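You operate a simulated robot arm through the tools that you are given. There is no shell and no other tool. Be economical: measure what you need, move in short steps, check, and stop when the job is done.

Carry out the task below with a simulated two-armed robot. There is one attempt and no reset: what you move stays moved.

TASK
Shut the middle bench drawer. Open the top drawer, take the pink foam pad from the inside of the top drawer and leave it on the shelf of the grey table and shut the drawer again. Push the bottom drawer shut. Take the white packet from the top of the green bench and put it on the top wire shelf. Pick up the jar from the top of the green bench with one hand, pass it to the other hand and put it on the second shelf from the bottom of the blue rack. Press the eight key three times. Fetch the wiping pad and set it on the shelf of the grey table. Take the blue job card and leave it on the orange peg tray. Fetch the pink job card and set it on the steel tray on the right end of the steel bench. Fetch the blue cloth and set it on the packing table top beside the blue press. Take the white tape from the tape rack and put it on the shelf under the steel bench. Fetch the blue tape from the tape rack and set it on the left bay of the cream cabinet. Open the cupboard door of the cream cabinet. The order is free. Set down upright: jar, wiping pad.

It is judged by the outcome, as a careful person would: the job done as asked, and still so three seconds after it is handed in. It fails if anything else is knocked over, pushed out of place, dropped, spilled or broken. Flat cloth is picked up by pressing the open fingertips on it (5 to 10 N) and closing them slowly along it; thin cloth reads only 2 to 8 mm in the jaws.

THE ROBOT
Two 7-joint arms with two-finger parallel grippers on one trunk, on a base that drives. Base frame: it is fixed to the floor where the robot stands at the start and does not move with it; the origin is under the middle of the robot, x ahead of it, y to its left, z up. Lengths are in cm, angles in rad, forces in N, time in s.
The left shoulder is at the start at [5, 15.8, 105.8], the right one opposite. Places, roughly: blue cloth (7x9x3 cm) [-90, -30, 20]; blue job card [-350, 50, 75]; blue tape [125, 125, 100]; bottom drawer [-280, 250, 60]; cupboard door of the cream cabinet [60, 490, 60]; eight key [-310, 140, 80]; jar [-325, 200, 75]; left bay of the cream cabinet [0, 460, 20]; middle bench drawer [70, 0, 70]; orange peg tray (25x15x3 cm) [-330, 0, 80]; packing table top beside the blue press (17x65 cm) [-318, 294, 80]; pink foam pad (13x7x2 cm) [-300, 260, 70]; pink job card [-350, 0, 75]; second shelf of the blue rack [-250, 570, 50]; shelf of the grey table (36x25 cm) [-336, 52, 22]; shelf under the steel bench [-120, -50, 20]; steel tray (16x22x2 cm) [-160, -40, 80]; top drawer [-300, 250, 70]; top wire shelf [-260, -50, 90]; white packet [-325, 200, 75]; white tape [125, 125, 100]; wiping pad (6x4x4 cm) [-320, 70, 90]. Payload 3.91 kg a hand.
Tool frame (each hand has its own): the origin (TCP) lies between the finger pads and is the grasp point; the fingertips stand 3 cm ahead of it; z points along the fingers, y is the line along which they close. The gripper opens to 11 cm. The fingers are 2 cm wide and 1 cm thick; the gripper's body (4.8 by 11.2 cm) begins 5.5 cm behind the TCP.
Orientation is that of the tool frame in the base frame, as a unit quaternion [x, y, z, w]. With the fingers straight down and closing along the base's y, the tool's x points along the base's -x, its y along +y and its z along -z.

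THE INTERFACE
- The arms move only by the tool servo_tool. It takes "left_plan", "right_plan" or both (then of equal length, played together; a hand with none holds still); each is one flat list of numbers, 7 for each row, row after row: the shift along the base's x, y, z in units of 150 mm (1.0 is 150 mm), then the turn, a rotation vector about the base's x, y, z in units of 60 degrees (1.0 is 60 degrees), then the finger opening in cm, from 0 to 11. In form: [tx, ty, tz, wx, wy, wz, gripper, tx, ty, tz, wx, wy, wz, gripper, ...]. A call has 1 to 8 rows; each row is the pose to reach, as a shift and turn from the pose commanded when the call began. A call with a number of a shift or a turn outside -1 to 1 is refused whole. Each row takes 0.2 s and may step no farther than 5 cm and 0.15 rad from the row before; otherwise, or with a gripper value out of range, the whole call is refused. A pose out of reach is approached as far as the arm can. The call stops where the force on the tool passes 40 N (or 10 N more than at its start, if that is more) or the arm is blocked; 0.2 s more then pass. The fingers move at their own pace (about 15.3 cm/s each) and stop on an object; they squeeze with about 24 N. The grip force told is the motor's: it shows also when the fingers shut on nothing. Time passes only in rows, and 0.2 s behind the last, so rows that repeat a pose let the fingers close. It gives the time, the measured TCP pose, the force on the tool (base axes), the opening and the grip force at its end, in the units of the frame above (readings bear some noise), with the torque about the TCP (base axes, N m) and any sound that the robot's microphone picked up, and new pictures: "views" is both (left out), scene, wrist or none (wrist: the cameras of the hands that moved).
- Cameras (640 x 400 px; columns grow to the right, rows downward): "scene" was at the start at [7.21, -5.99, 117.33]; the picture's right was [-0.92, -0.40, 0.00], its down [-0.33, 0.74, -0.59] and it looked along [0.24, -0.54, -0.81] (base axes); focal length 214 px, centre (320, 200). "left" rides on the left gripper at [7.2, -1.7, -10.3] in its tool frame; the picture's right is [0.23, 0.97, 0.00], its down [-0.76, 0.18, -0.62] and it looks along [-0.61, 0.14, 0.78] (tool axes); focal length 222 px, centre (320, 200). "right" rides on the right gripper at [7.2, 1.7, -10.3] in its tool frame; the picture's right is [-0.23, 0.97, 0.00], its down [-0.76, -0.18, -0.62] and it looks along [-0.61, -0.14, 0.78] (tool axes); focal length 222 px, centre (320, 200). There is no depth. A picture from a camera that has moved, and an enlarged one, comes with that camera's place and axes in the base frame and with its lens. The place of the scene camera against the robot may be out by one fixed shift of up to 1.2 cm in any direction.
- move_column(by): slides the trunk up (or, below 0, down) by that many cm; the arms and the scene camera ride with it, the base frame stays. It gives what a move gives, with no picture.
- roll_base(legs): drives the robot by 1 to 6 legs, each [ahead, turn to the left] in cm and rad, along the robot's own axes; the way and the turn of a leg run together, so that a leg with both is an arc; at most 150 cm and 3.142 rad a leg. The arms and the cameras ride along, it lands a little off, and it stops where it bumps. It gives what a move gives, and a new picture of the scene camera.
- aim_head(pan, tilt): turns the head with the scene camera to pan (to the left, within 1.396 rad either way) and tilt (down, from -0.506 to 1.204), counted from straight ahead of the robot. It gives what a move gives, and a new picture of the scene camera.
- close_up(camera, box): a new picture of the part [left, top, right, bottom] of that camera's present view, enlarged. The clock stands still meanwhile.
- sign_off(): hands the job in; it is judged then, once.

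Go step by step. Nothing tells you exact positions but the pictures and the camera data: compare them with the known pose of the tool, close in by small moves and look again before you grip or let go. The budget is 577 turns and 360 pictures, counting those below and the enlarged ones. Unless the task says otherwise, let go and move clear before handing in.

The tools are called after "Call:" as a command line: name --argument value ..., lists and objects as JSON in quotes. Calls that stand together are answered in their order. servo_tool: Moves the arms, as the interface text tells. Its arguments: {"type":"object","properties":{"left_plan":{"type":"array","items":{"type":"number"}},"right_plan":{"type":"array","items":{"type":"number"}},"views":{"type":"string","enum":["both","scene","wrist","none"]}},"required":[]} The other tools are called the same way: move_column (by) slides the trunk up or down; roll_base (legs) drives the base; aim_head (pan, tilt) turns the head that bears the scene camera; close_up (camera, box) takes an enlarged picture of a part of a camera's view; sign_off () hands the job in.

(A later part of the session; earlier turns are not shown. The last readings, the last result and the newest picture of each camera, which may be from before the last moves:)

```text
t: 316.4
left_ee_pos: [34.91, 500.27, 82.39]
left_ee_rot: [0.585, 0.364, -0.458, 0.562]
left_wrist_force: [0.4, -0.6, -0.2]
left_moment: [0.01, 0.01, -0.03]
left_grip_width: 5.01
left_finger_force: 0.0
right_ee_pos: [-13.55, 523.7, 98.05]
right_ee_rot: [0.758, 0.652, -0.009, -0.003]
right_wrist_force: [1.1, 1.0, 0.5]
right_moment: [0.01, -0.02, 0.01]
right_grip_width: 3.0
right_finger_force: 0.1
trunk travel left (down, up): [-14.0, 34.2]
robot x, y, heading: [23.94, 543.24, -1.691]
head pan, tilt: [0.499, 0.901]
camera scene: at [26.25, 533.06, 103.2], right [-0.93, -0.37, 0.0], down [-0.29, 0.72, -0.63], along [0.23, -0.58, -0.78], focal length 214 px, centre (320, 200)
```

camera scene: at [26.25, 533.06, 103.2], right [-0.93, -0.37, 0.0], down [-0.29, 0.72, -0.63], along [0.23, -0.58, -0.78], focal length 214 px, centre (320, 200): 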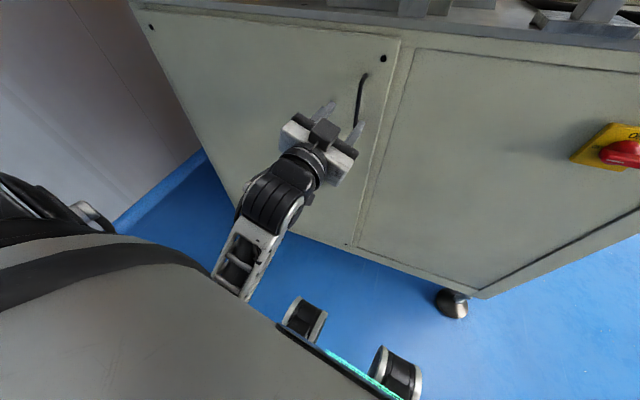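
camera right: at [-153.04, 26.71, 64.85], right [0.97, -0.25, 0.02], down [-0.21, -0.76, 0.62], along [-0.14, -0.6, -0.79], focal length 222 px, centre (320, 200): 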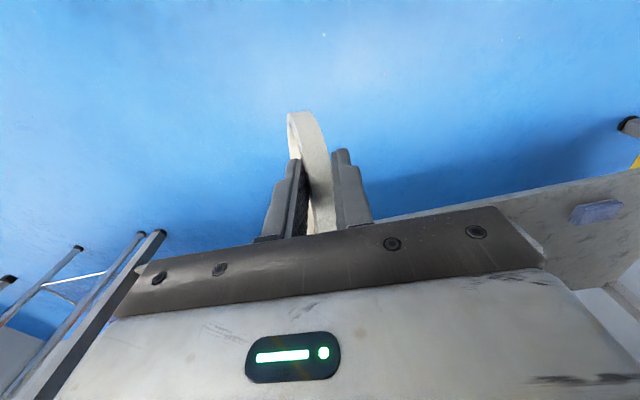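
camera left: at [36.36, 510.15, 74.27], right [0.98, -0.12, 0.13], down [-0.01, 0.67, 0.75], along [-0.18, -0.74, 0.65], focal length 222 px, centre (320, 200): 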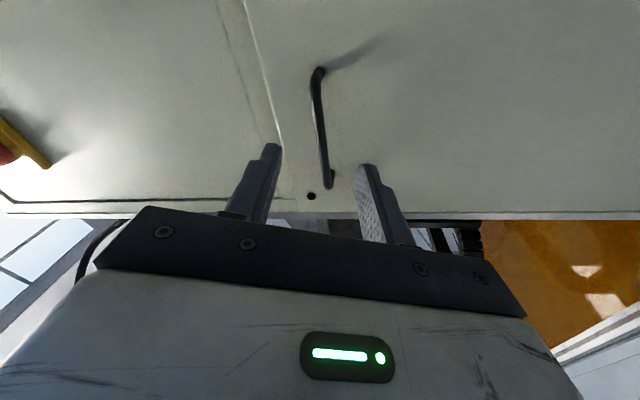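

The left elbow is jamming against the base; raising the trunk should free it.

Call:
move_column --by 12

Call:
servo_tool --left_plan '[-0.02, 0.03, -0.2, 0, 0, 0, 5, -0.04, 0.03, -0.4, 0, 0, 0, 5, -0.06, 0.03, -0.6, 0, 0, 0, 5, -0.06, 0.03, -0.8, 0, 0, 0, 5]' --views "none"

Call:
servo_tool --left_plan '[0, 0, 0, 0, 0.12, 0, 5, 0, 0, 0, 0, 0.24, 0, 5, 0, 0, 0, 0, 0.34, 0, 5]' --views "wrist"

```text
t: 317.2
left_ee_pos: [34.8, 499.74, 85.57]
left_ee_rot: [0.593, 0.365, -0.453, 0.557]
left_wrist_force: [0.4, 0.4, 2.0]
left_moment: [0.15, -0.02, -0.02]
left_grip_width: 4.99
left_finger_force: 0.2
right_ee_pos: [-13.69, 523.85, 102.06]
right_ee_rot: [0.758, 0.652, -0.005, -0.01]
right_wrist_force: [-5.8, 28.6, -15.2]
right_moment: [-3.55, -0.72, -0.08]
right_grip_width: 3.0
right_finger_force: 0.1
trunk travel left (down, up): [-19.5, 28.7]
robot x, y, heading: [23.64, 543.26, -1.693]
head pan, tilt: [0.499, 0.901]
stopped: the force on the tool passed its limit at 53 N (the readings are from after the stop); the commanded pose is now the measured one
```

```text
t: 317.8
left_ee_pos: [34.44, 498.17, 85.74]
left_ee_rot: [0.547, 0.325, -0.48, 0.604]
left_wrist_force: [-0.3, 0.1, -0.1]
left_moment: [0.04, 0.0, 0.0]
left_grip_width: 5.01
left_finger_force: 0.0
right_ee_pos: [-13.53, 523.74, 102.11]
right_ee_rot: [0.759, 0.651, -0.008, -0.009]
right_wrist_force: [-3.4, 7.2, 1.8]
right_moment: [-1.02, -0.48, -0.05]
right_grip_width: 3.01
right_finger_force: 0.1
trunk travel left (down, up): [-19.5, 28.7]
robot x, y, heading: [23.67, 543.13, -1.694]
head pan, tilt: [0.499, 0.901]
stopped in row 3 (left hand): the arm was blocked; the commanded pose is now the measured one
```

```text
t: 318.6
left_ee_pos: [35.54, 498.16, 86.69]
left_ee_rot: [0.488, 0.352, -0.542, 0.586]
left_wrist_force: [1.0, 0.6, 0.4]
left_moment: [0.02, -0.02, -0.01]
left_grip_width: 5.0
left_finger_force: 0.0
right_ee_pos: [-13.68, 523.7, 101.89]
right_ee_rot: [0.758, 0.652, -0.008, -0.008]
right_wrist_force: [0.1, -0.9, 1.1]
right_moment: [0.0, -0.03, 0.0]
right_grip_width: 3.0
right_finger_force: 0.0
trunk travel left (down, up): [-19.5, 28.7]
robot x, y, heading: [23.81, 542.95, -1.69]
head pan, tilt: [0.499, 0.901]
stopped in row 3 (left hand): the arm was blocked; the commanded pose is now the measured one
camera left: at [36.28, 505.97, 76.65], right [0.99, -0.13, -0.03], down [0.12, 0.8, 0.58], along [-0.05, -0.58, 0.81], focal length 222 px, centre (320, 200)
```

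left: 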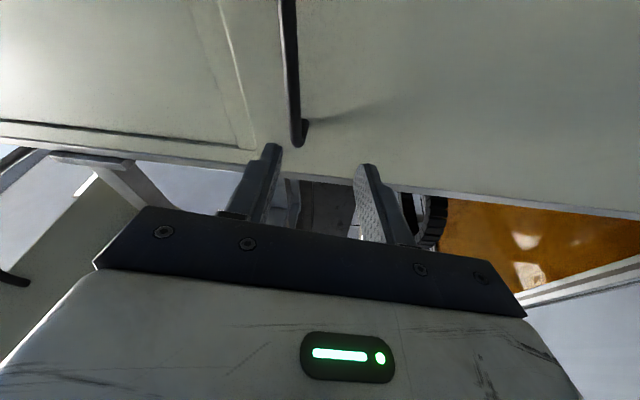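

The right hand is touching the machine's overhanging HMI panel — that blocked the base. Back off and tuck the right arm lower.

Call:
roll_base --legs '[[-20, 0]]'

Call:
aim_head --pan -0.5 --tilt 0.3

```text
t: 320.2
left_ee_pos: [37.74, 517.75, 86.66]
left_ee_rot: [0.491, 0.351, -0.544, 0.583]
left_wrist_force: [-0.2, -0.4, 0.1]
left_moment: [0.03, 0.03, -0.02]
left_grip_width: 5.02
left_finger_force: 0.1
right_ee_pos: [-11.17, 543.24, 102.04]
right_ee_rot: [0.759, 0.652, -0.007, -0.009]
right_wrist_force: [0.2, 0.2, 0.1]
right_moment: [0.02, -0.03, -0.03]
right_grip_width: 3.01
right_finger_force: 0.0
trunk travel left (down, up): [-19.5, 28.7]
robot x, y, heading: [26.21, 562.52, -1.69]
head pan, tilt: [0.499, 0.901]
camera scene: at [28.8, 552.38, 107.17], right [-0.93, -0.37, 0.0], down [-0.29, 0.73, -0.62], along [0.23, -0.58, -0.78], focal length 214 px, centre (320, 200)
```

scene: 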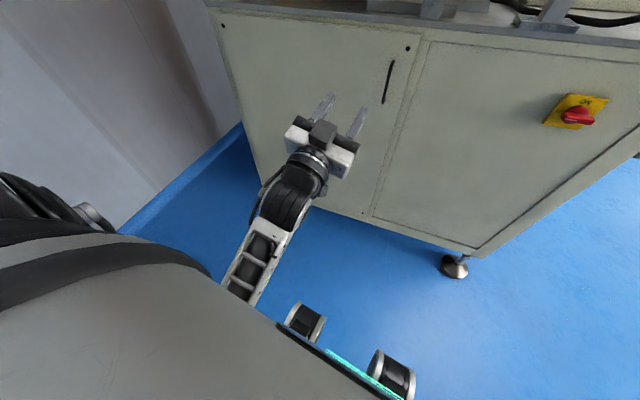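

```text
t: 321.5
left_ee_pos: [37.86, 517.74, 86.61]
left_ee_rot: [0.49, 0.352, -0.543, 0.583]
left_wrist_force: [-0.3, 0.0, 0.3]
left_moment: [0.01, -0.01, 0.0]
left_grip_width: 5.01
left_finger_force: 0.0
right_ee_pos: [-11.09, 543.12, 102.02]
right_ee_rot: [0.759, 0.651, -0.007, -0.009]
right_wrist_force: [-1.2, 0.8, 0.0]
right_moment: [0.0, -0.02, -0.01]
right_grip_width: 3.0
right_finger_force: 0.1
trunk travel left (down, up): [-19.5, 28.7]
robot x, y, heading: [26.37, 562.39, -1.691]
head pan, tilt: [-0.499, 0.3]
camera scene: at [20.59, 551.8, 112.4], right [-0.81, 0.58, 0.0], down [0.17, 0.24, -0.96], along [-0.56, -0.78, -0.3], focal length 214 px, centre (320, 200)
```

scene: 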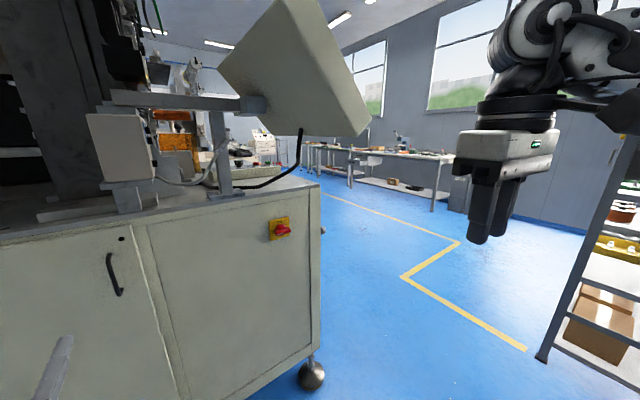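

HMI panel is unchanged. I retract the right hand backward and lower.

Call:
servo_tool --right_plan '[0, 0.2, -0.2, 0, 0, 0, 3, 0, 0.4, -0.4, 0, 0, 0, 3, 0, 0.6, -0.6, 0, 0, 0, 3, 0, 0.8, -0.8, 0, 0, 0, 3, 0, 1, -1, 0, 0, 0, 3]' --views "none"

Call:
servo_tool --right_plan '[0, 0, -0.2, 0, 0, 0, 3, 0, 0, -0.4, 0, 0, 0, 3, 0, 0, -0.6, 0, 0, 0, 3]' --views "scene"

```text
t: 322.7
left_ee_pos: [37.85, 517.77, 86.55]
left_ee_rot: [0.489, 0.352, -0.542, 0.585]
left_wrist_force: [0.1, 0.1, 0.2]
left_moment: [-0.02, 0.03, 0.0]
left_grip_width: 4.98
left_finger_force: 0.1
right_ee_pos: [-14.33, 557.83, 89.24]
right_ee_rot: [0.758, 0.652, -0.006, -0.008]
right_wrist_force: [-0.1, 0.0, -0.7]
right_moment: [0.0, 0.02, -0.01]
right_grip_width: 2.99
right_finger_force: 0.1
right hand out of reach, approached as far as the arm can: row 4, 5
trunk travel left (down, up): [-19.5, 28.7]
robot x, y, heading: [26.05, 562.45, -1.693]
head pan, tilt: [-0.499, 0.3]
```

```text
t: 323.5
left_ee_pos: [37.98, 517.75, 86.61]
left_ee_rot: [0.49, 0.352, -0.543, 0.584]
left_wrist_force: [-0.1, 0.0, 0.6]
left_moment: [-0.01, -0.02, -0.02]
left_grip_width: 5.01
left_finger_force: 0.1
right_ee_pos: [-17.77, 556.75, 81.82]
right_ee_rot: [0.758, 0.652, -0.007, -0.009]
right_wrist_force: [0.1, 0.8, -0.6]
right_moment: [-0.03, 0.02, 0.04]
right_grip_width: 3.01
right_finger_force: 0.0
right hand out of reach, approached as far as the arm can: row 1, 2, 3
trunk travel left (down, up): [-19.5, 28.7]
robot x, y, heading: [26.22, 562.66, -1.694]
head pan, tilt: [-0.499, 0.3]
camera scene: at [20.6, 551.81, 112.41], right [-0.81, 0.58, 0.0], down [0.17, 0.24, -0.96], along [-0.56, -0.78, -0.3], focal length 214 px, centre (320, 200)
```

scene: 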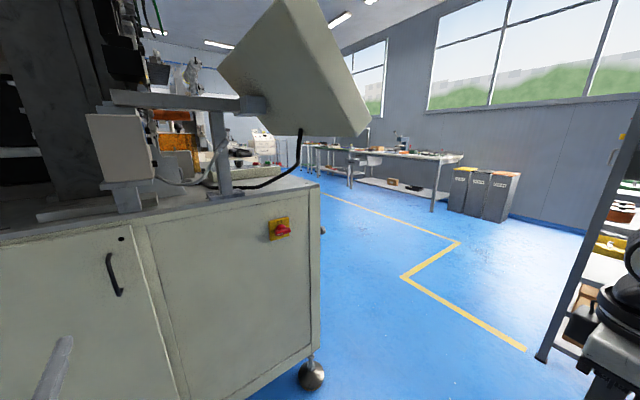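

Call:
servo_tool --left_plan '[-0.05, 0, -0.15, 0.1, 0, 0, 5, -0.1, 0, -0.3, 0.2, 0, 0, 5, -0.1, 0, -0.3, 0.27, 0, 0, 5]' --views "none"

Call:
roll_base --legs '[[13, 0]]'

Call:
servo_tool --left_plan '[0, 0, 0, 0, 0, 0, 5]' --views "wrist"

```text
t: 324.3
left_ee_pos: [37.84, 517.26, 81.55]
left_ee_rot: [0.58, 0.411, -0.465, 0.528]
left_wrist_force: [0.5, 0.3, 0.0]
left_moment: [0.01, 0.01, -0.03]
left_grip_width: 5.01
left_finger_force: 0.1
right_ee_pos: [-17.89, 556.71, 81.7]
right_ee_rot: [0.759, 0.651, -0.006, -0.009]
right_wrist_force: [0.3, 0.4, -0.5]
right_moment: [0.02, -0.01, 0.02]
right_grip_width: 3.0
right_finger_force: 0.0
trunk travel left (down, up): [-19.5, 28.7]
robot x, y, heading: [26.22, 562.71, -1.695]
head pan, tilt: [-0.499, 0.3]
```

```text
t: 325.6
left_ee_pos: [36.07, 504.67, 81.91]
left_ee_rot: [0.577, 0.408, -0.47, 0.529]
left_wrist_force: [0.7, 0.1, 0.1]
left_moment: [0.01, 0.0, -0.02]
left_grip_width: 5.0
left_finger_force: 0.1
right_ee_pos: [-19.46, 543.83, 81.74]
right_ee_rot: [0.759, 0.651, -0.007, -0.008]
right_wrist_force: [0.5, -1.3, 0.2]
right_moment: [-0.01, 0.0, 0.0]
right_grip_width: 2.99
right_finger_force: 0.1
trunk travel left (down, up): [-19.5, 28.7]
robot x, y, heading: [24.74, 549.48, -1.698]
head pan, tilt: [-0.499, 0.3]
camera scene: at [19.03, 539.04, 112.4], right [-0.81, 0.58, 0.0], down [0.17, 0.24, -0.96], along [-0.56, -0.78, -0.3], focal length 214 px, centre (320, 200)
```

scene: 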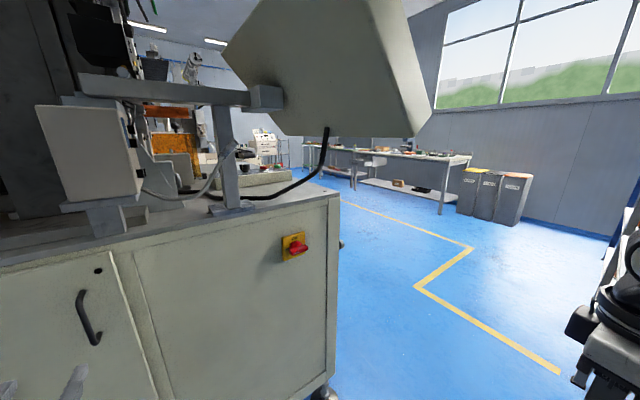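

```text
t: 326.0
left_ee_pos: [36.21, 504.71, 82.0]
left_ee_rot: [0.577, 0.408, -0.468, 0.531]
left_wrist_force: [-0.3, 0.2, -0.8]
left_moment: [0.0, -0.03, 0.02]
left_grip_width: 5.03
left_finger_force: 0.0
right_ee_pos: [-19.5, 543.85, 81.73]
right_ee_rot: [0.758, 0.652, -0.007, -0.009]
right_wrist_force: [0.5, -0.2, 0.0]
right_moment: [-0.05, -0.05, 0.02]
right_grip_width: 3.0
right_finger_force: 0.1
trunk travel left (down, up): [-19.5, 28.7]
robot x, y, heading: [24.64, 549.82, -1.69]
head pan, tilt: [-0.499, 0.3]
camera left: at [37.33, 514.97, 74.52], right [0.99, -0.11, 0.0], down [0.07, 0.62, 0.78], along [-0.08, -0.78, 0.62], focal length 222 px, centre (320, 200)
```

left: 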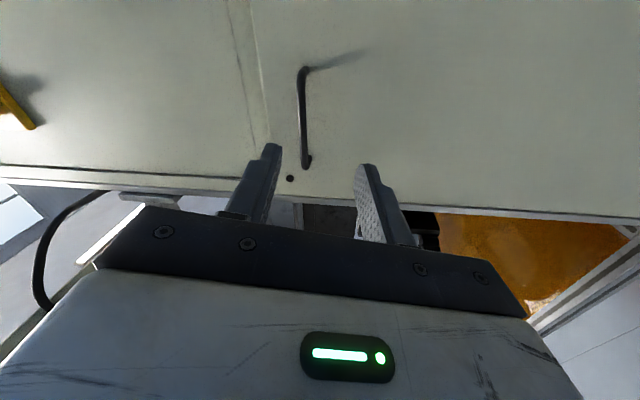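

Call:
roll_base --legs '[[6.5, 0]]'

Call:
servo_tool --left_plan '[-0.05, 0, 0, 0, 0, 0, 5, -0.05, -0.05, 0, 0, 0, 0, 5]' --views "wrist"

```text
t: 327.0
left_ee_pos: [35.4, 498.45, 82.05]
left_ee_rot: [0.577, 0.408, -0.469, 0.529]
left_wrist_force: [-0.2, 0.4, -0.3]
left_moment: [-0.01, -0.02, 0.02]
left_grip_width: 5.0
left_finger_force: 0.2
right_ee_pos: [-20.04, 537.57, 81.82]
right_ee_rot: [0.759, 0.652, -0.006, -0.009]
right_wrist_force: [0.1, 1.0, 0.3]
right_moment: [0.03, 0.01, 0.0]
right_grip_width: 3.01
right_finger_force: 0.0
trunk travel left (down, up): [-19.5, 28.7]
robot x, y, heading: [23.85, 543.32, -1.692]
head pan, tilt: [-0.499, 0.3]
camera scene: at [18.25, 532.68, 112.4], right [-0.81, 0.58, 0.0], down [0.17, 0.24, -0.96], along [-0.56, -0.78, -0.3], focal length 214 px, centre (320, 200)
```

scene: 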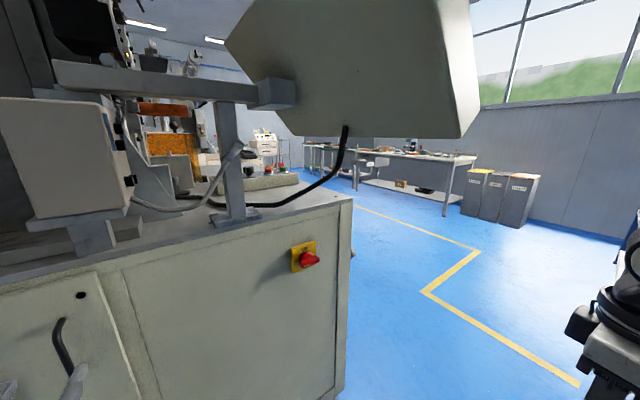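

```text
t: 327.6
left_ee_pos: [35.26, 498.07, 81.24]
left_ee_rot: [0.585, 0.405, -0.458, 0.533]
left_wrist_force: [-0.9, 1.1, -0.2]
left_moment: [0.0, -0.01, 0.03]
left_grip_width: 5.01
left_finger_force: 0.0
right_ee_pos: [-20.1, 537.49, 81.71]
right_ee_rot: [0.758, 0.652, -0.006, -0.009]
right_wrist_force: [-0.2, -0.4, -0.3]
right_moment: [-0.03, 0.0, -0.04]
right_grip_width: 2.98
right_finger_force: 0.1
trunk travel left (down, up): [-19.5, 28.7]
robot x, y, heading: [23.98, 543.46, -1.691]
head pan, tilt: [-0.499, 0.3]
camera left: at [36.57, 508.37, 73.97], right [0.99, -0.1, 0.03], down [0.04, 0.61, 0.79], along [-0.1, -0.78, 0.61], focal length 222 px, centre (320, 200)
```

left: 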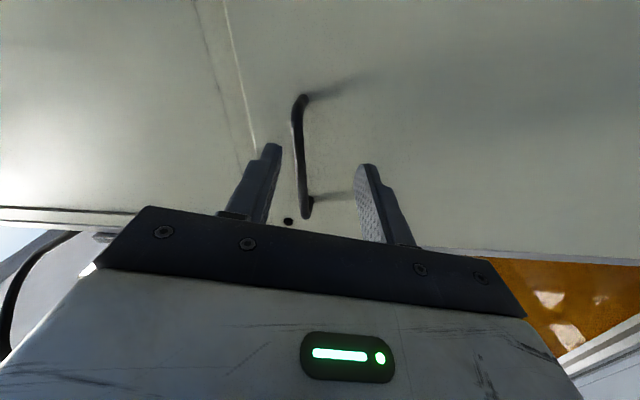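

Call:
roll_base --legs '[[3, 0]]'

Call:
servo_tool --left_plan '[0, 0, 0, 0, 0, 0, 5]' --views "wrist"

```text
t: 328.6
left_ee_pos: [35.09, 495.02, 81.15]
left_ee_rot: [0.586, 0.407, -0.454, 0.533]
left_wrist_force: [-6.6, 10.6, -1.3]
left_moment: [0.03, -0.01, 0.17]
left_grip_width: 4.66
left_finger_force: 0.0
right_ee_pos: [-20.63, 534.48, 81.74]
right_ee_rot: [0.758, 0.652, -0.007, -0.008]
right_wrist_force: [0.1, -0.5, -0.5]
right_moment: [0.05, 0.0, 0.0]
right_grip_width: 2.97
right_finger_force: 0.0
trunk travel left (down, up): [-19.5, 28.7]
robot x, y, heading: [23.05, 540.71, -1.694]
head pan, tilt: [-0.499, 0.3]
stopped in leg 1: the force on the tool passed its limit at 118 N (the readings are from after the stop); the commanded pose is now the measured one
camera scene: at [17.82, 529.71, 112.41], right [-0.81, 0.58, 0.0], down [0.17, 0.24, -0.96], along [-0.55, -0.78, -0.3], focal length 214 px, centre (320, 200)
```

scene: 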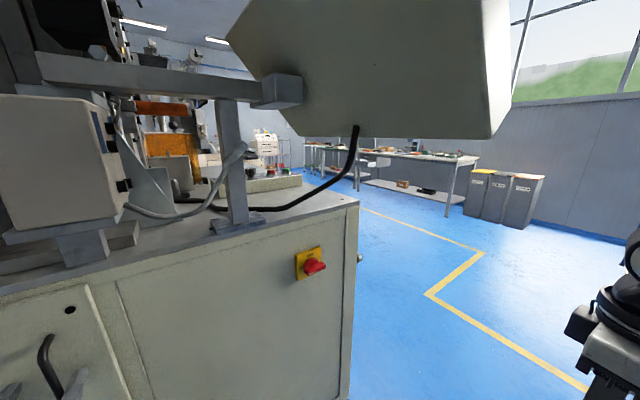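

```text
t: 328.9
left_ee_pos: [35.17, 494.96, 81.22]
left_ee_rot: [0.587, 0.407, -0.454, 0.533]
left_wrist_force: [-5.1, 11.5, -2.3]
left_moment: [0.03, 0.03, 0.18]
left_grip_width: 4.65
left_finger_force: 0.1
right_ee_pos: [-20.49, 534.53, 81.77]
right_ee_rot: [0.758, 0.652, -0.008, -0.008]
right_wrist_force: [0.1, -1.0, 0.1]
right_moment: [-0.03, 0.02, -0.01]
right_grip_width: 3.02
right_finger_force: 0.0
trunk travel left (down, up): [-19.5, 28.7]
robot x, y, heading: [23.46, 540.54, -1.691]
head pan, tilt: [-0.499, 0.3]
camera left: at [36.33, 505.4, 73.91], right [0.99, -0.1, 0.03], down [0.04, 0.61, 0.79], along [-0.1, -0.79, 0.61], focal length 222 px, centre (320, 200)
```

left: 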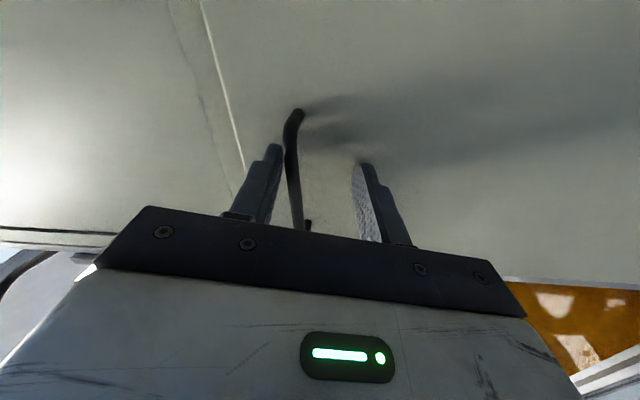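

Tips touch the door and the bar is between the fingers. Close the grip.

Call:
servo_tool --left_plan '[0, 0.03, 0, 0, 0, 0, 5, 0, 0.03, 0, 0, 0, 0, 0, 0, 0.03, 0, 0, 0, 0, 0, 0, 0.03, 0, 0, 0, 0, 0]' --views "none"

```text
t: 329.5
left_ee_pos: [34.0, 495.21, 81.28]
left_ee_rot: [0.589, 0.401, -0.464, 0.526]
left_wrist_force: [-45.2, 9.0, -17.0]
left_moment: [0.53, 0.3, -0.23]
left_grip_width: 2.24
left_finger_force: 24.4
right_ee_pos: [-20.73, 534.49, 81.5]
right_ee_rot: [0.759, 0.651, -0.005, -0.007]
right_wrist_force: [0.6, 0.1, -1.0]
right_moment: [0.05, 0.03, -0.02]
right_grip_width: 3.01
right_finger_force: 0.0
trunk travel left (down, up): [-19.5, 28.7]
robot x, y, heading: [23.25, 540.66, -1.697]
head pan, tilt: [-0.499, 0.3]
stopped in row 2 (left hand): the force on the tool passed its limit at 45 N (the readings are from after the stop); the commanded pose is now the measured one
```

Call:
servo_tool --left_plan '[-0.06, 0, 0, 0, 0, 0, 1.5, -0.06, 0, 0, 0, 0, 0, 0, -0.06, 0, 0, 0, 0, 0, 0]' --views "wrist"

```text
t: 330.3
left_ee_pos: [33.99, 495.1, 81.37]
left_ee_rot: [0.592, 0.391, -0.454, 0.539]
left_wrist_force: [-46.3, 10.3, -8.5]
left_moment: [0.14, 0.54, -0.28]
left_grip_width: 2.38
left_finger_force: 24.3
right_ee_pos: [-20.85, 534.56, 81.65]
right_ee_rot: [0.758, 0.652, -0.005, -0.008]
right_wrist_force: [0.7, -0.6, 0.5]
right_moment: [0.0, -0.01, -0.02]
right_grip_width: 3.01
right_finger_force: 0.1
trunk travel left (down, up): [-19.5, 28.7]
robot x, y, heading: [23.55, 540.25, -1.698]
head pan, tilt: [-0.499, 0.3]
camera left: at [35.69, 505.41, 74.05], right [0.99, -0.12, 0.06], down [0.03, 0.62, 0.79], along [-0.13, -0.78, 0.62], focal length 222 px, centre (320, 200)
```

left: 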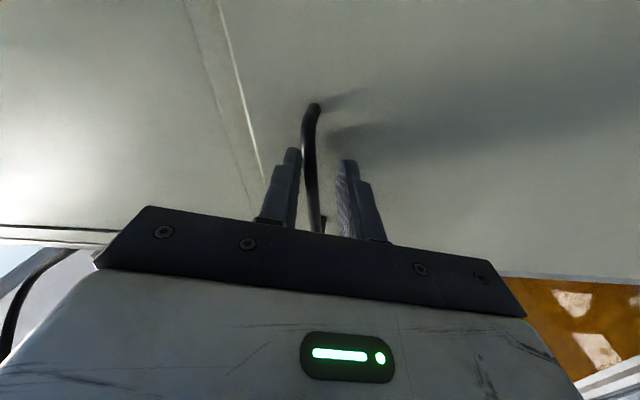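

Call:
servo_tool --left_plan '[-0.1, 0, 0, 0, 0, 0, 2.6, -0.12, 0, 0, 0, 0, 0, 2.6, -0.12, 0, 0, 0, 0, 0, 0, -0.12, 0, 0, 0, 0, 0, 0]' --views "none"

```text
t: 331.3
left_ee_pos: [33.6, 495.09, 81.58]
left_ee_rot: [0.6, 0.363, -0.438, 0.563]
left_wrist_force: [-19.9, 0.3, 18.6]
left_moment: [1.25, 1.25, -0.11]
left_grip_width: 1.59
left_finger_force: 44.8
right_ee_pos: [-20.63, 534.52, 81.68]
right_ee_rot: [0.759, 0.651, -0.006, -0.007]
right_wrist_force: [-0.8, 0.2, -0.2]
right_moment: [0.01, -0.02, 0.02]
right_grip_width: 3.04
right_finger_force: 0.1
trunk travel left (down, up): [-19.5, 28.7]
robot x, y, heading: [23.2, 540.15, -1.696]
head pan, tilt: [-0.499, 0.3]
```

Handle gripped. Pull by backing the base a little.

Call:
roll_base --legs '[[-7, 0]]'

```text
t: 332.3
left_ee_pos: [34.46, 502.21, 81.63]
left_ee_rot: [0.599, 0.362, -0.435, 0.566]
left_wrist_force: [-7.6, 1.8, 27.8]
left_moment: [0.26, 1.08, -0.02]
left_grip_width: 1.6
left_finger_force: 44.3
right_ee_pos: [-19.77, 541.45, 81.87]
right_ee_rot: [0.758, 0.652, -0.007, -0.008]
right_wrist_force: [-0.3, 0.8, -0.3]
right_moment: [0.03, 0.0, 0.0]
right_grip_width: 3.02
right_finger_force: 0.0
trunk travel left (down, up): [-19.5, 28.7]
robot x, y, heading: [24.52, 547.68, -1.694]
head pan, tilt: [-0.499, 0.3]
camera scene: at [18.61, 536.7, 112.44], right [-0.81, 0.58, 0.0], down [0.17, 0.24, -0.96], along [-0.55, -0.78, -0.29], focal length 214 px, centre (320, 200)
```

scene: 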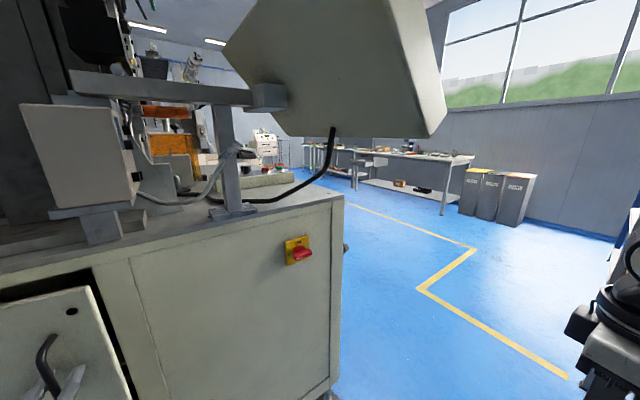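

Door is opening. Continue the pull along the arc.

Call:
roll_base --legs '[[-12, 0.05]]'

```text
t: 333.6
left_ee_pos: [38.67, 514.49, 81.63]
left_ee_rot: [0.587, 0.381, -0.415, 0.581]
left_wrist_force: [1.4, -1.1, -1.5]
left_moment: [-0.17, 1.16, 0.04]
left_grip_width: 1.59
left_finger_force: 45.0
right_ee_pos: [-18.14, 550.72, 81.75]
right_ee_rot: [0.742, 0.67, -0.011, -0.004]
right_wrist_force: [-0.6, 0.5, 0.1]
right_moment: [-0.03, 0.01, 0.02]
right_grip_width: 3.0
right_finger_force: 0.1
trunk travel left (down, up): [-19.5, 28.7]
robot x, y, heading: [25.6, 558.98, -1.639]
head pan, tilt: [-0.499, 0.3]
stopped in leg 1: the force on the tool passed its limit at 46 N (the readings are from after the stop); the commanded pose is now the measured one
camera scene: at [20.57, 548.03, 112.4], right [-0.84, 0.54, 0.0], down [0.16, 0.25, -0.96], along [-0.51, -0.81, -0.3], focal length 214 px, centre (320, 200)
```

scene: 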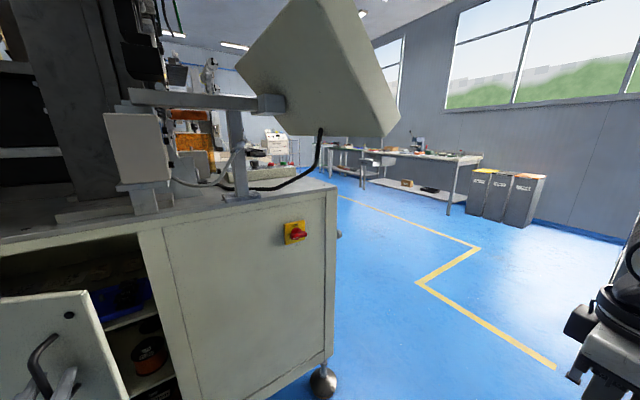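

Call:
roll_base --legs '[[-8, 0.08]]'

```text
t: 334.6
left_ee_pos: [42.21, 520.57, 81.6]
left_ee_rot: [0.573, 0.402, -0.392, 0.597]
left_wrist_force: [2.0, -1.1, -2.4]
left_moment: [-0.52, 1.17, 0.04]
left_grip_width: 1.61
left_finger_force: 44.9
right_ee_pos: [-17.33, 553.48, 81.76]
right_ee_rot: [0.722, 0.692, -0.011, -0.004]
right_wrist_force: [-0.6, -0.1, 0.6]
right_moment: [-0.01, 0.02, -0.02]
right_grip_width: 3.01
right_finger_force: 0.0
trunk travel left (down, up): [-19.5, 28.7]
robot x, y, heading: [25.71, 564.62, -1.583]
head pan, tilt: [-0.499, 0.3]
stopped in leg 1: the force on the tool passed its limit at 54 N (the readings are from after the stop); the commanded pose is now the measured one
camera scene: at [21.53, 553.0, 112.4], right [-0.87, 0.49, 0.0], down [0.14, 0.26, -0.96], along [-0.47, -0.83, -0.3], focal length 214 px, centre (320, 200)
```

scene: 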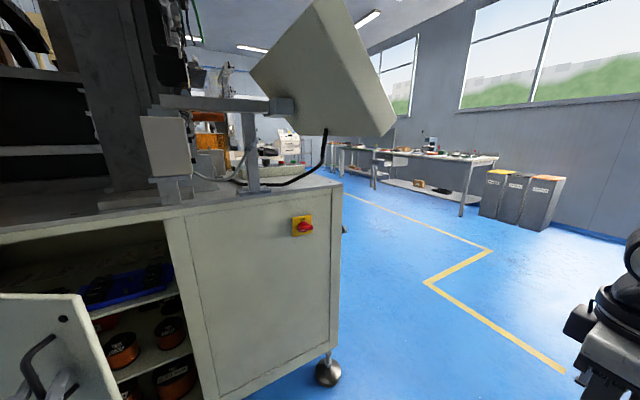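

Call:
servo_tool --left_plan '[0, 0, 0, 0, 0, -0.13, 0, 0, 0, 0, 0, 0, -0.26, 0, 0, 0, 0, 0, 0, -0.39, 0]' --views "none"

Call:
roll_base --legs '[[-9, 0.12]]'

```text
t: 335.1
left_ee_pos: [42.16, 520.35, 81.64]
left_ee_rot: [0.572, 0.41, -0.442, 0.556]
left_wrist_force: [8.4, -4.7, 3.3]
left_moment: [1.25, 0.89, 0.09]
left_grip_width: 1.32
left_finger_force: 45.0
right_ee_pos: [-17.25, 553.32, 82.0]
right_ee_rot: [0.722, 0.692, -0.011, -0.005]
right_wrist_force: [-0.2, -0.3, 0.3]
right_moment: [-0.01, -0.02, 0.01]
right_grip_width: 3.02
right_finger_force: 0.1
trunk travel left (down, up): [-19.5, 28.7]
robot x, y, heading: [26.02, 564.32, -1.584]
head pan, tilt: [-0.499, 0.3]
stopped in row 2 (left hand): the force on the tool passed its limit at 48 N (the readings are from after the stop); the commanded pose is now the measured one
```

```text
t: 335.9
left_ee_pos: [44.03, 523.13, 81.67]
left_ee_rot: [0.561, 0.422, -0.429, 0.568]
left_wrist_force: [3.9, -3.9, -3.8]
left_moment: [-0.04, 1.11, 0.02]
left_grip_width: 1.34
left_finger_force: 45.4
right_ee_pos: [-16.7, 554.07, 81.79]
right_ee_rot: [0.71, 0.704, -0.012, -0.005]
right_wrist_force: [0.1, -0.2, 0.5]
right_moment: [-0.03, 0.02, 0.0]
right_grip_width: 2.99
right_finger_force: 0.1
trunk travel left (down, up): [-19.5, 28.7]
robot x, y, heading: [26.13, 566.96, -1.547]
head pan, tilt: [-0.499, 0.3]
stopped in leg 1: the force on the tool passed its limit at 55 N (the readings are from after the stop); the commanded pose is now the measured one
camera scene: at [22.04, 554.89, 112.47], right [-0.89, 0.46, 0.0], down [0.14, 0.26, -0.96], along [-0.44, -0.85, -0.3], focal length 214 px, centre (320, 200)
```

scene: 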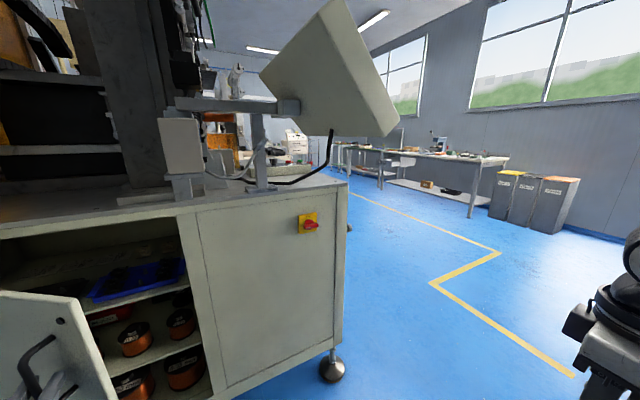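

I'll continue the pull with the arm along the arc.

Call:
servo_tool --left_plan '[0.06, 0.08, 0, 0, 0, -0.03, 0, 0.12, 0.16, 0, 0, 0, -0.06, 0, 0.19, 0.23, 0, 0, 0, -0.1, 0, 0.26, 0.3, 0, 0, 0, -0.14, 0]' --views "none"

Call:
servo_tool --left_plan '[0.07, 0.07, 0, 0, 0, -0.03, 0, 0.14, 0.14, 0, 0, 0, -0.06, 0, 0.21, 0.2, 0, 0, 0, -0.1, 0, 0.28, 0.26, 0, 0, 0, -0.14, 0]' --views "none"

```text
t: 336.3
left_ee_pos: [44.28, 523.4, 81.82]
left_ee_rot: [0.556, 0.434, -0.443, 0.553]
left_wrist_force: [3.5, -2.5, -5.6]
left_moment: [0.18, 1.05, 0.11]
left_grip_width: 1.22
left_finger_force: 45.0
right_ee_pos: [-16.83, 554.06, 81.77]
right_ee_rot: [0.71, 0.704, -0.011, -0.005]
right_wrist_force: [-0.1, 0.5, -0.5]
right_moment: [0.04, -0.01, -0.01]
right_grip_width: 2.99
right_finger_force: 0.1
trunk travel left (down, up): [-19.5, 28.7]
robot x, y, heading: [25.78, 566.49, -1.55]
head pan, tilt: [-0.499, 0.3]
stopped in row 1 (left hand): the force on the tool passed its limit at 52 N (the readings are from after the stop); the commanded pose is now the measured one
```

```text
t: 336.6
left_ee_pos: [44.57, 523.63, 82.07]
left_ee_rot: [0.546, 0.447, -0.46, 0.539]
left_wrist_force: [4.4, -3.5, -5.5]
left_moment: [0.22, 1.18, 0.13]
left_grip_width: 1.08
left_finger_force: 45.3
right_ee_pos: [-16.73, 554.09, 81.74]
right_ee_rot: [0.711, 0.703, -0.011, -0.004]
right_wrist_force: [1.0, 1.4, -0.1]
right_moment: [0.0, -0.02, -0.02]
right_grip_width: 3.0
right_finger_force: 0.0
trunk travel left (down, up): [-19.5, 28.7]
robot x, y, heading: [25.92, 566.67, -1.555]
head pan, tilt: [-0.499, 0.3]
stopped in row 1 (left hand): the force on the tool passed its limit at 67 N (the readings are from after the stop); the commanded pose is now the measured one
```

Gripping further isn't efficient; I release and instead push the door edge from the inside with the hand.

Call:
servo_tool --left_plan '[0, 0, 0, 0, 0, 0, 5, 0, 0, 0, 0, 0, 0, 5]' --views "none"

Call:
roll_base --legs '[[-12, 0], [0, -0.3]]'

Call:
aim_head --pan 0.4 --tilt 0.6

```text
t: 337.2
left_ee_pos: [44.43, 523.8, 82.29]
left_ee_rot: [0.547, 0.443, -0.461, 0.54]
left_wrist_force: [-0.2, 0.8, -0.3]
left_moment: [0.0, -0.01, 0.0]
left_grip_width: 5.01
left_finger_force: 0.2
right_ee_pos: [-16.82, 554.17, 81.71]
right_ee_rot: [0.711, 0.703, -0.01, -0.004]
right_wrist_force: [0.8, -0.4, -0.5]
right_moment: [0.02, -0.02, -0.01]
right_grip_width: 2.99
right_finger_force: 0.1
trunk travel left (down, up): [-19.5, 28.7]
robot x, y, heading: [25.71, 566.43, -1.552]
head pan, tilt: [-0.499, 0.3]
```

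```text
t: 339.5
left_ee_pos: [30.75, 532.23, 82.22]
left_ee_rot: [0.607, 0.358, -0.536, 0.464]
left_wrist_force: [0.4, -1.1, 0.4]
left_moment: [0.03, 0.03, 0.0]
left_grip_width: 4.99
left_finger_force: 0.0
right_ee_pos: [-18.7, 579.53, 81.74]
right_ee_rot: [0.808, 0.589, -0.009, -0.006]
right_wrist_force: [1.2, -0.1, -0.9]
right_moment: [-0.01, 0.0, -0.02]
right_grip_width: 3.0
right_finger_force: 0.1
trunk travel left (down, up): [-19.5, 28.7]
robot x, y, heading: [25.54, 578.26, -1.847]
head pan, tilt: [-0.499, 0.3]
camera scene: at [18.3, 568.9, 112.42], right [-0.71, 0.7, 0.0], down [0.21, 0.21, -0.96], along [-0.67, -0.68, -0.3], focal length 214 px, centre (320, 200)
```

scene: 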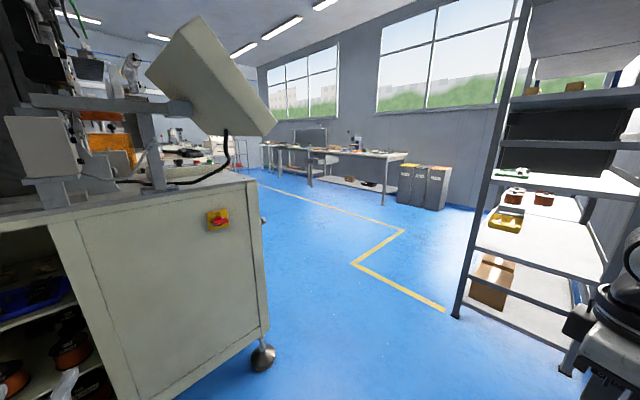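

```text
t: 340.7
left_ee_pos: [30.68, 532.24, 82.05]
left_ee_rot: [0.608, 0.358, -0.536, 0.464]
left_wrist_force: [0.8, -0.3, 0.4]
left_moment: [0.0, -0.02, -0.04]
left_grip_width: 5.03
left_finger_force: 0.1
right_ee_pos: [-18.86, 579.42, 81.77]
right_ee_rot: [0.807, 0.59, -0.01, -0.006]
right_wrist_force: [-0.5, -0.6, -0.3]
right_moment: [-0.03, -0.02, -0.01]
right_grip_width: 2.99
right_finger_force: 0.0
trunk travel left (down, up): [-19.5, 28.7]
robot x, y, heading: [25.82, 578.78, -1.846]
head pan, tilt: [0.4, 0.6]
camera scene: at [25.9, 566.76, 109.67], right [-0.99, -0.12, 0.0], down [-0.07, 0.56, -0.83], along [0.1, -0.82, -0.56], focal length 214 px, centre (320, 200)
```

scene: 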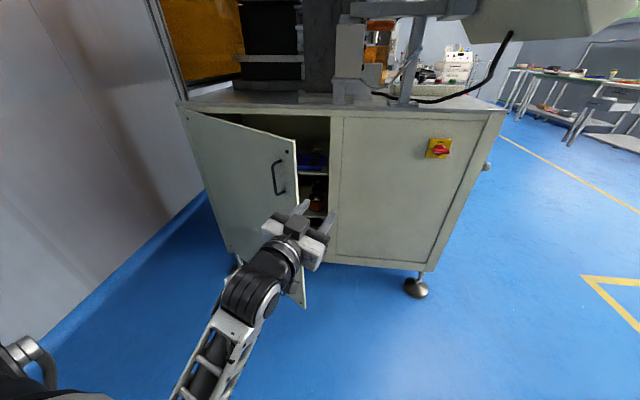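

Call:
roll_base --legs '[[20, 0], [0, 0.45]]'

```text
t: 342.9
left_ee_pos: [29.89, 514.19, 82.27]
left_ee_rot: [0.586, 0.39, -0.519, 0.484]
left_wrist_force: [-0.4, 0.3, -0.2]
left_moment: [0.05, 0.0, 0.0]
left_grip_width: 5.0
left_finger_force: 0.1
right_ee_pos: [-24.2, 555.07, 81.77]
right_ee_rot: [0.772, 0.636, -0.01, -0.006]
right_wrist_force: [0.7, 0.0, -0.5]
right_moment: [0.01, 0.02, -0.03]
right_grip_width: 2.98
right_finger_force: 0.0
trunk travel left (down, up): [-19.5, 28.7]
robot x, y, heading: [20.43, 559.65, -1.734]
head pan, tilt: [0.4, 0.6]
stopped in leg 2: the force on the tool passed its limit at 71 N (the readings are from after the stop); the commanded pose is now the measured one
camera scene: at [21.82, 547.73, 109.67], right [-0.97, -0.23, 0.0], down [-0.13, 0.55, -0.83], along [0.19, -0.8, -0.56], focal length 214 px, centre (320, 200)
```

scene: 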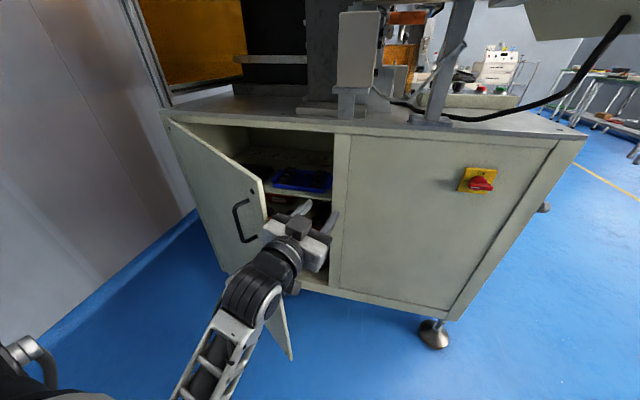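

Call:
servo_tool --left_plan '[0.07, 0, 0, 0, 0, 0, 3, 0.14, 0, 0, 0, 0, 0, 3, 0.21, 0.02, 0, 0, 0, 0, 3, 0.28, 0.04, 0, 0, 0, 0, 3, 0.35, 0.06, 0, 0, 0, 0, 3, 0.42, 0.08, 0, 0, 0, 0, 3, 0.5, 0.1, 0, 0, 0, 0, 3, 0.58, 0.12, 0, 0, 0, 0, 3]' --views "scene"

```text
t: 343.4
left_ee_pos: [30.03, 514.51, 82.53]
left_ee_rot: [0.576, 0.402, -0.536, 0.469]
left_wrist_force: [-7.9, 5.6, 1.8]
left_moment: [0.15, 0.0, 0.82]
left_grip_width: 2.99
left_finger_force: 0.1
right_ee_pos: [-24.19, 555.17, 81.68]
right_ee_rot: [0.772, 0.635, -0.011, -0.005]
right_wrist_force: [-0.4, 0.0, 0.9]
right_moment: [0.0, 0.01, 0.01]
right_grip_width: 3.01
right_finger_force: 0.0
trunk travel left (down, up): [-19.5, 28.7]
robot x, y, heading: [20.26, 559.65, -1.735]
head pan, tilt: [0.4, 0.6]
stopped in row 2 (left hand): the force on the tool passed its limit at 50 N (the readings are from after the stop); the commanded pose is now the measured one
camera scene: at [21.7, 547.81, 109.67], right [-0.97, -0.23, 0.0], down [-0.13, 0.55, -0.83], along [0.19, -0.8, -0.56], focal length 214 px, centre (320, 200)
```

scene: 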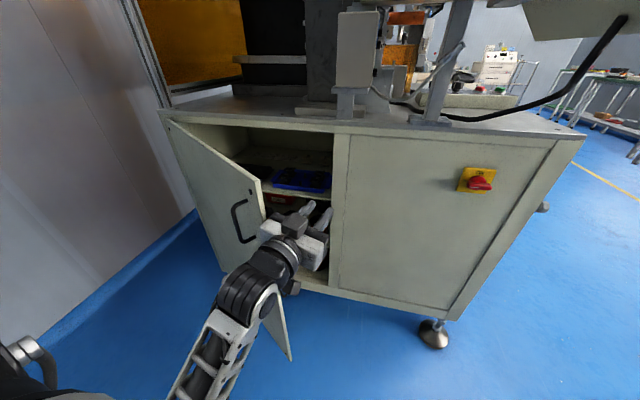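

The edge push binds. I'll re-grip the handle with the robot facing along the door's present normal (robot standing at about (62,583), heading −2.1) and pull again.

Call:
roll_base --legs '[[-25, 0], [0, 1.735], [38, 0], [0, -2.1]]'

Call:
servo_tool --left_plan '[0, 0, 0, 0, 0, 0, 5]' --views "wrist"

```text
t: 356.4
left_ee_pos: [55.7, 538.56, 82.39]
left_ee_rot: [0.641, 0.291, -0.611, 0.362]
left_wrist_force: [0.3, 0.6, -0.4]
left_moment: [0.03, 0.01, 0.03]
left_grip_width: 3.0
left_finger_force: 0.1
right_ee_pos: [19.54, 596.04, 81.69]
right_ee_rot: [0.875, 0.484, -0.009, -0.008]
right_wrist_force: [0.0, 0.0, 0.6]
right_moment: [0.04, -0.01, 0.0]
right_grip_width: 3.01
right_finger_force: 0.0
trunk travel left (down, up): [-19.5, 28.7]
robot x, y, heading: [62.65, 584.31, -2.104]
head pan, tilt: [0.4, 0.6]
camera scene: at [59.62, 572.72, 109.67], right [-0.99, 0.14, 0.0], down [0.08, 0.56, -0.83], along [-0.11, -0.82, -0.56], focal length 214 px, centre (320, 200)
```

scene: 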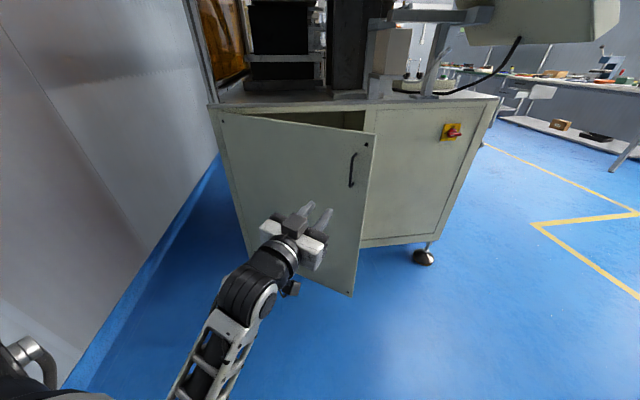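

```text
t: 356.8
left_ee_pos: [55.75, 538.45, 82.47]
left_ee_rot: [0.641, 0.292, -0.611, 0.362]
left_wrist_force: [0.2, -0.6, 1.9]
left_moment: [0.0, 0.0, 0.02]
left_grip_width: 5.02
left_finger_force: 0.0
right_ee_pos: [19.6, 595.96, 81.8]
right_ee_rot: [0.875, 0.483, -0.01, -0.007]
right_wrist_force: [-0.1, 0.7, 0.2]
right_moment: [0.03, 0.0, -0.02]
right_grip_width: 3.0
right_finger_force: 0.1
trunk travel left (down, up): [-19.5, 28.7]
robot x, y, heading: [62.79, 584.52, -2.11]
head pan, tilt: [0.4, 0.6]
camera left: at [60.87, 547.42, 74.96], right [0.81, -0.57, -0.12], down [0.44, 0.46, 0.77], along [-0.38, -0.68, 0.63], focal length 222 px, centre (320, 200)
```

left: 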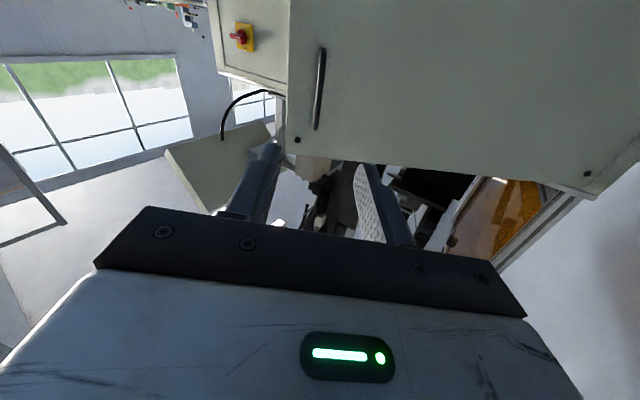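

Call:
roll_base --legs '[[0, -0.04], [17, 0]]'

Call:
servo_tool --left_plan '[0, 0, 0, 0, 0, 0, 5]' --views "wrist"

```text
t: 358.7
left_ee_pos: [44.64, 524.57, 82.38]
left_ee_rot: [0.647, 0.278, -0.618, 0.349]
left_wrist_force: [-0.9, 0.5, 0.4]
left_moment: [0.01, 0.03, 0.01]
left_grip_width: 5.02
left_finger_force: 0.2
right_ee_pos: [10.89, 583.55, 81.77]
right_ee_rot: [0.885, 0.466, -0.009, -0.008]
right_wrist_force: [-0.1, -0.2, -0.4]
right_moment: [-0.01, 0.01, -0.04]
right_grip_width: 2.98
right_finger_force: 0.1
trunk travel left (down, up): [-19.5, 28.7]
robot x, y, heading: [53.37, 569.89, -2.143]
head pan, tilt: [0.4, 0.6]
camera scene: at [49.88, 558.6, 109.66], right [-0.98, 0.17, 0.0], down [0.1, 0.56, -0.83], along [-0.14, -0.81, -0.56], focal length 214 px, centre (320, 200)
```

scene: 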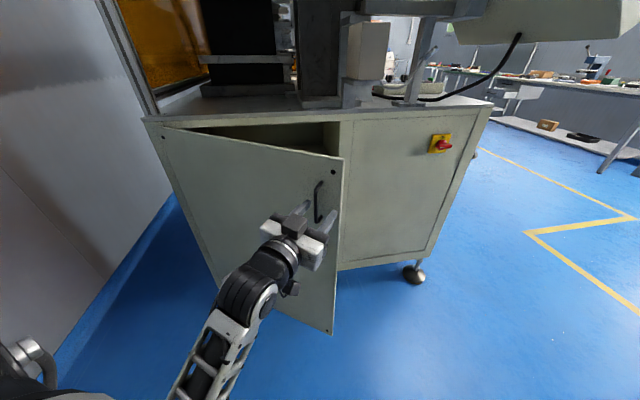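

```text
t: 359.1
left_ee_pos: [44.62, 524.47, 82.52]
left_ee_rot: [0.646, 0.279, -0.618, 0.35]
left_wrist_force: [0.3, 0.4, -1.0]
left_moment: [0.0, -0.01, 0.0]
left_grip_width: 5.0
left_finger_force: 0.1
right_ee_pos: [10.97, 583.54, 81.81]
right_ee_rot: [0.885, 0.466, -0.01, -0.008]
right_wrist_force: [-0.2, -0.7, 0.2]
right_moment: [0.01, 0.0, 0.01]
right_grip_width: 3.0
right_finger_force: 0.0
trunk travel left (down, up): [-19.5, 28.7]
robot x, y, heading: [53.6, 570.05, -2.143]
head pan, tilt: [0.4, 0.6]
camera left: at [50.15, 533.29, 74.93], right [0.79, -0.6, -0.12], down [0.46, 0.44, 0.77], along [-0.41, -0.66, 0.63], focal length 222 px, centre (320, 200)
```

left: 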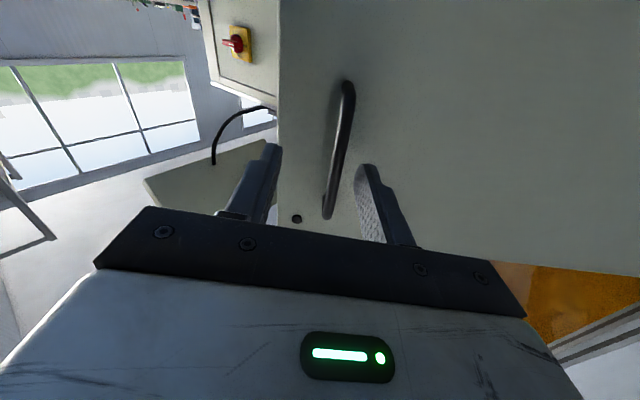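

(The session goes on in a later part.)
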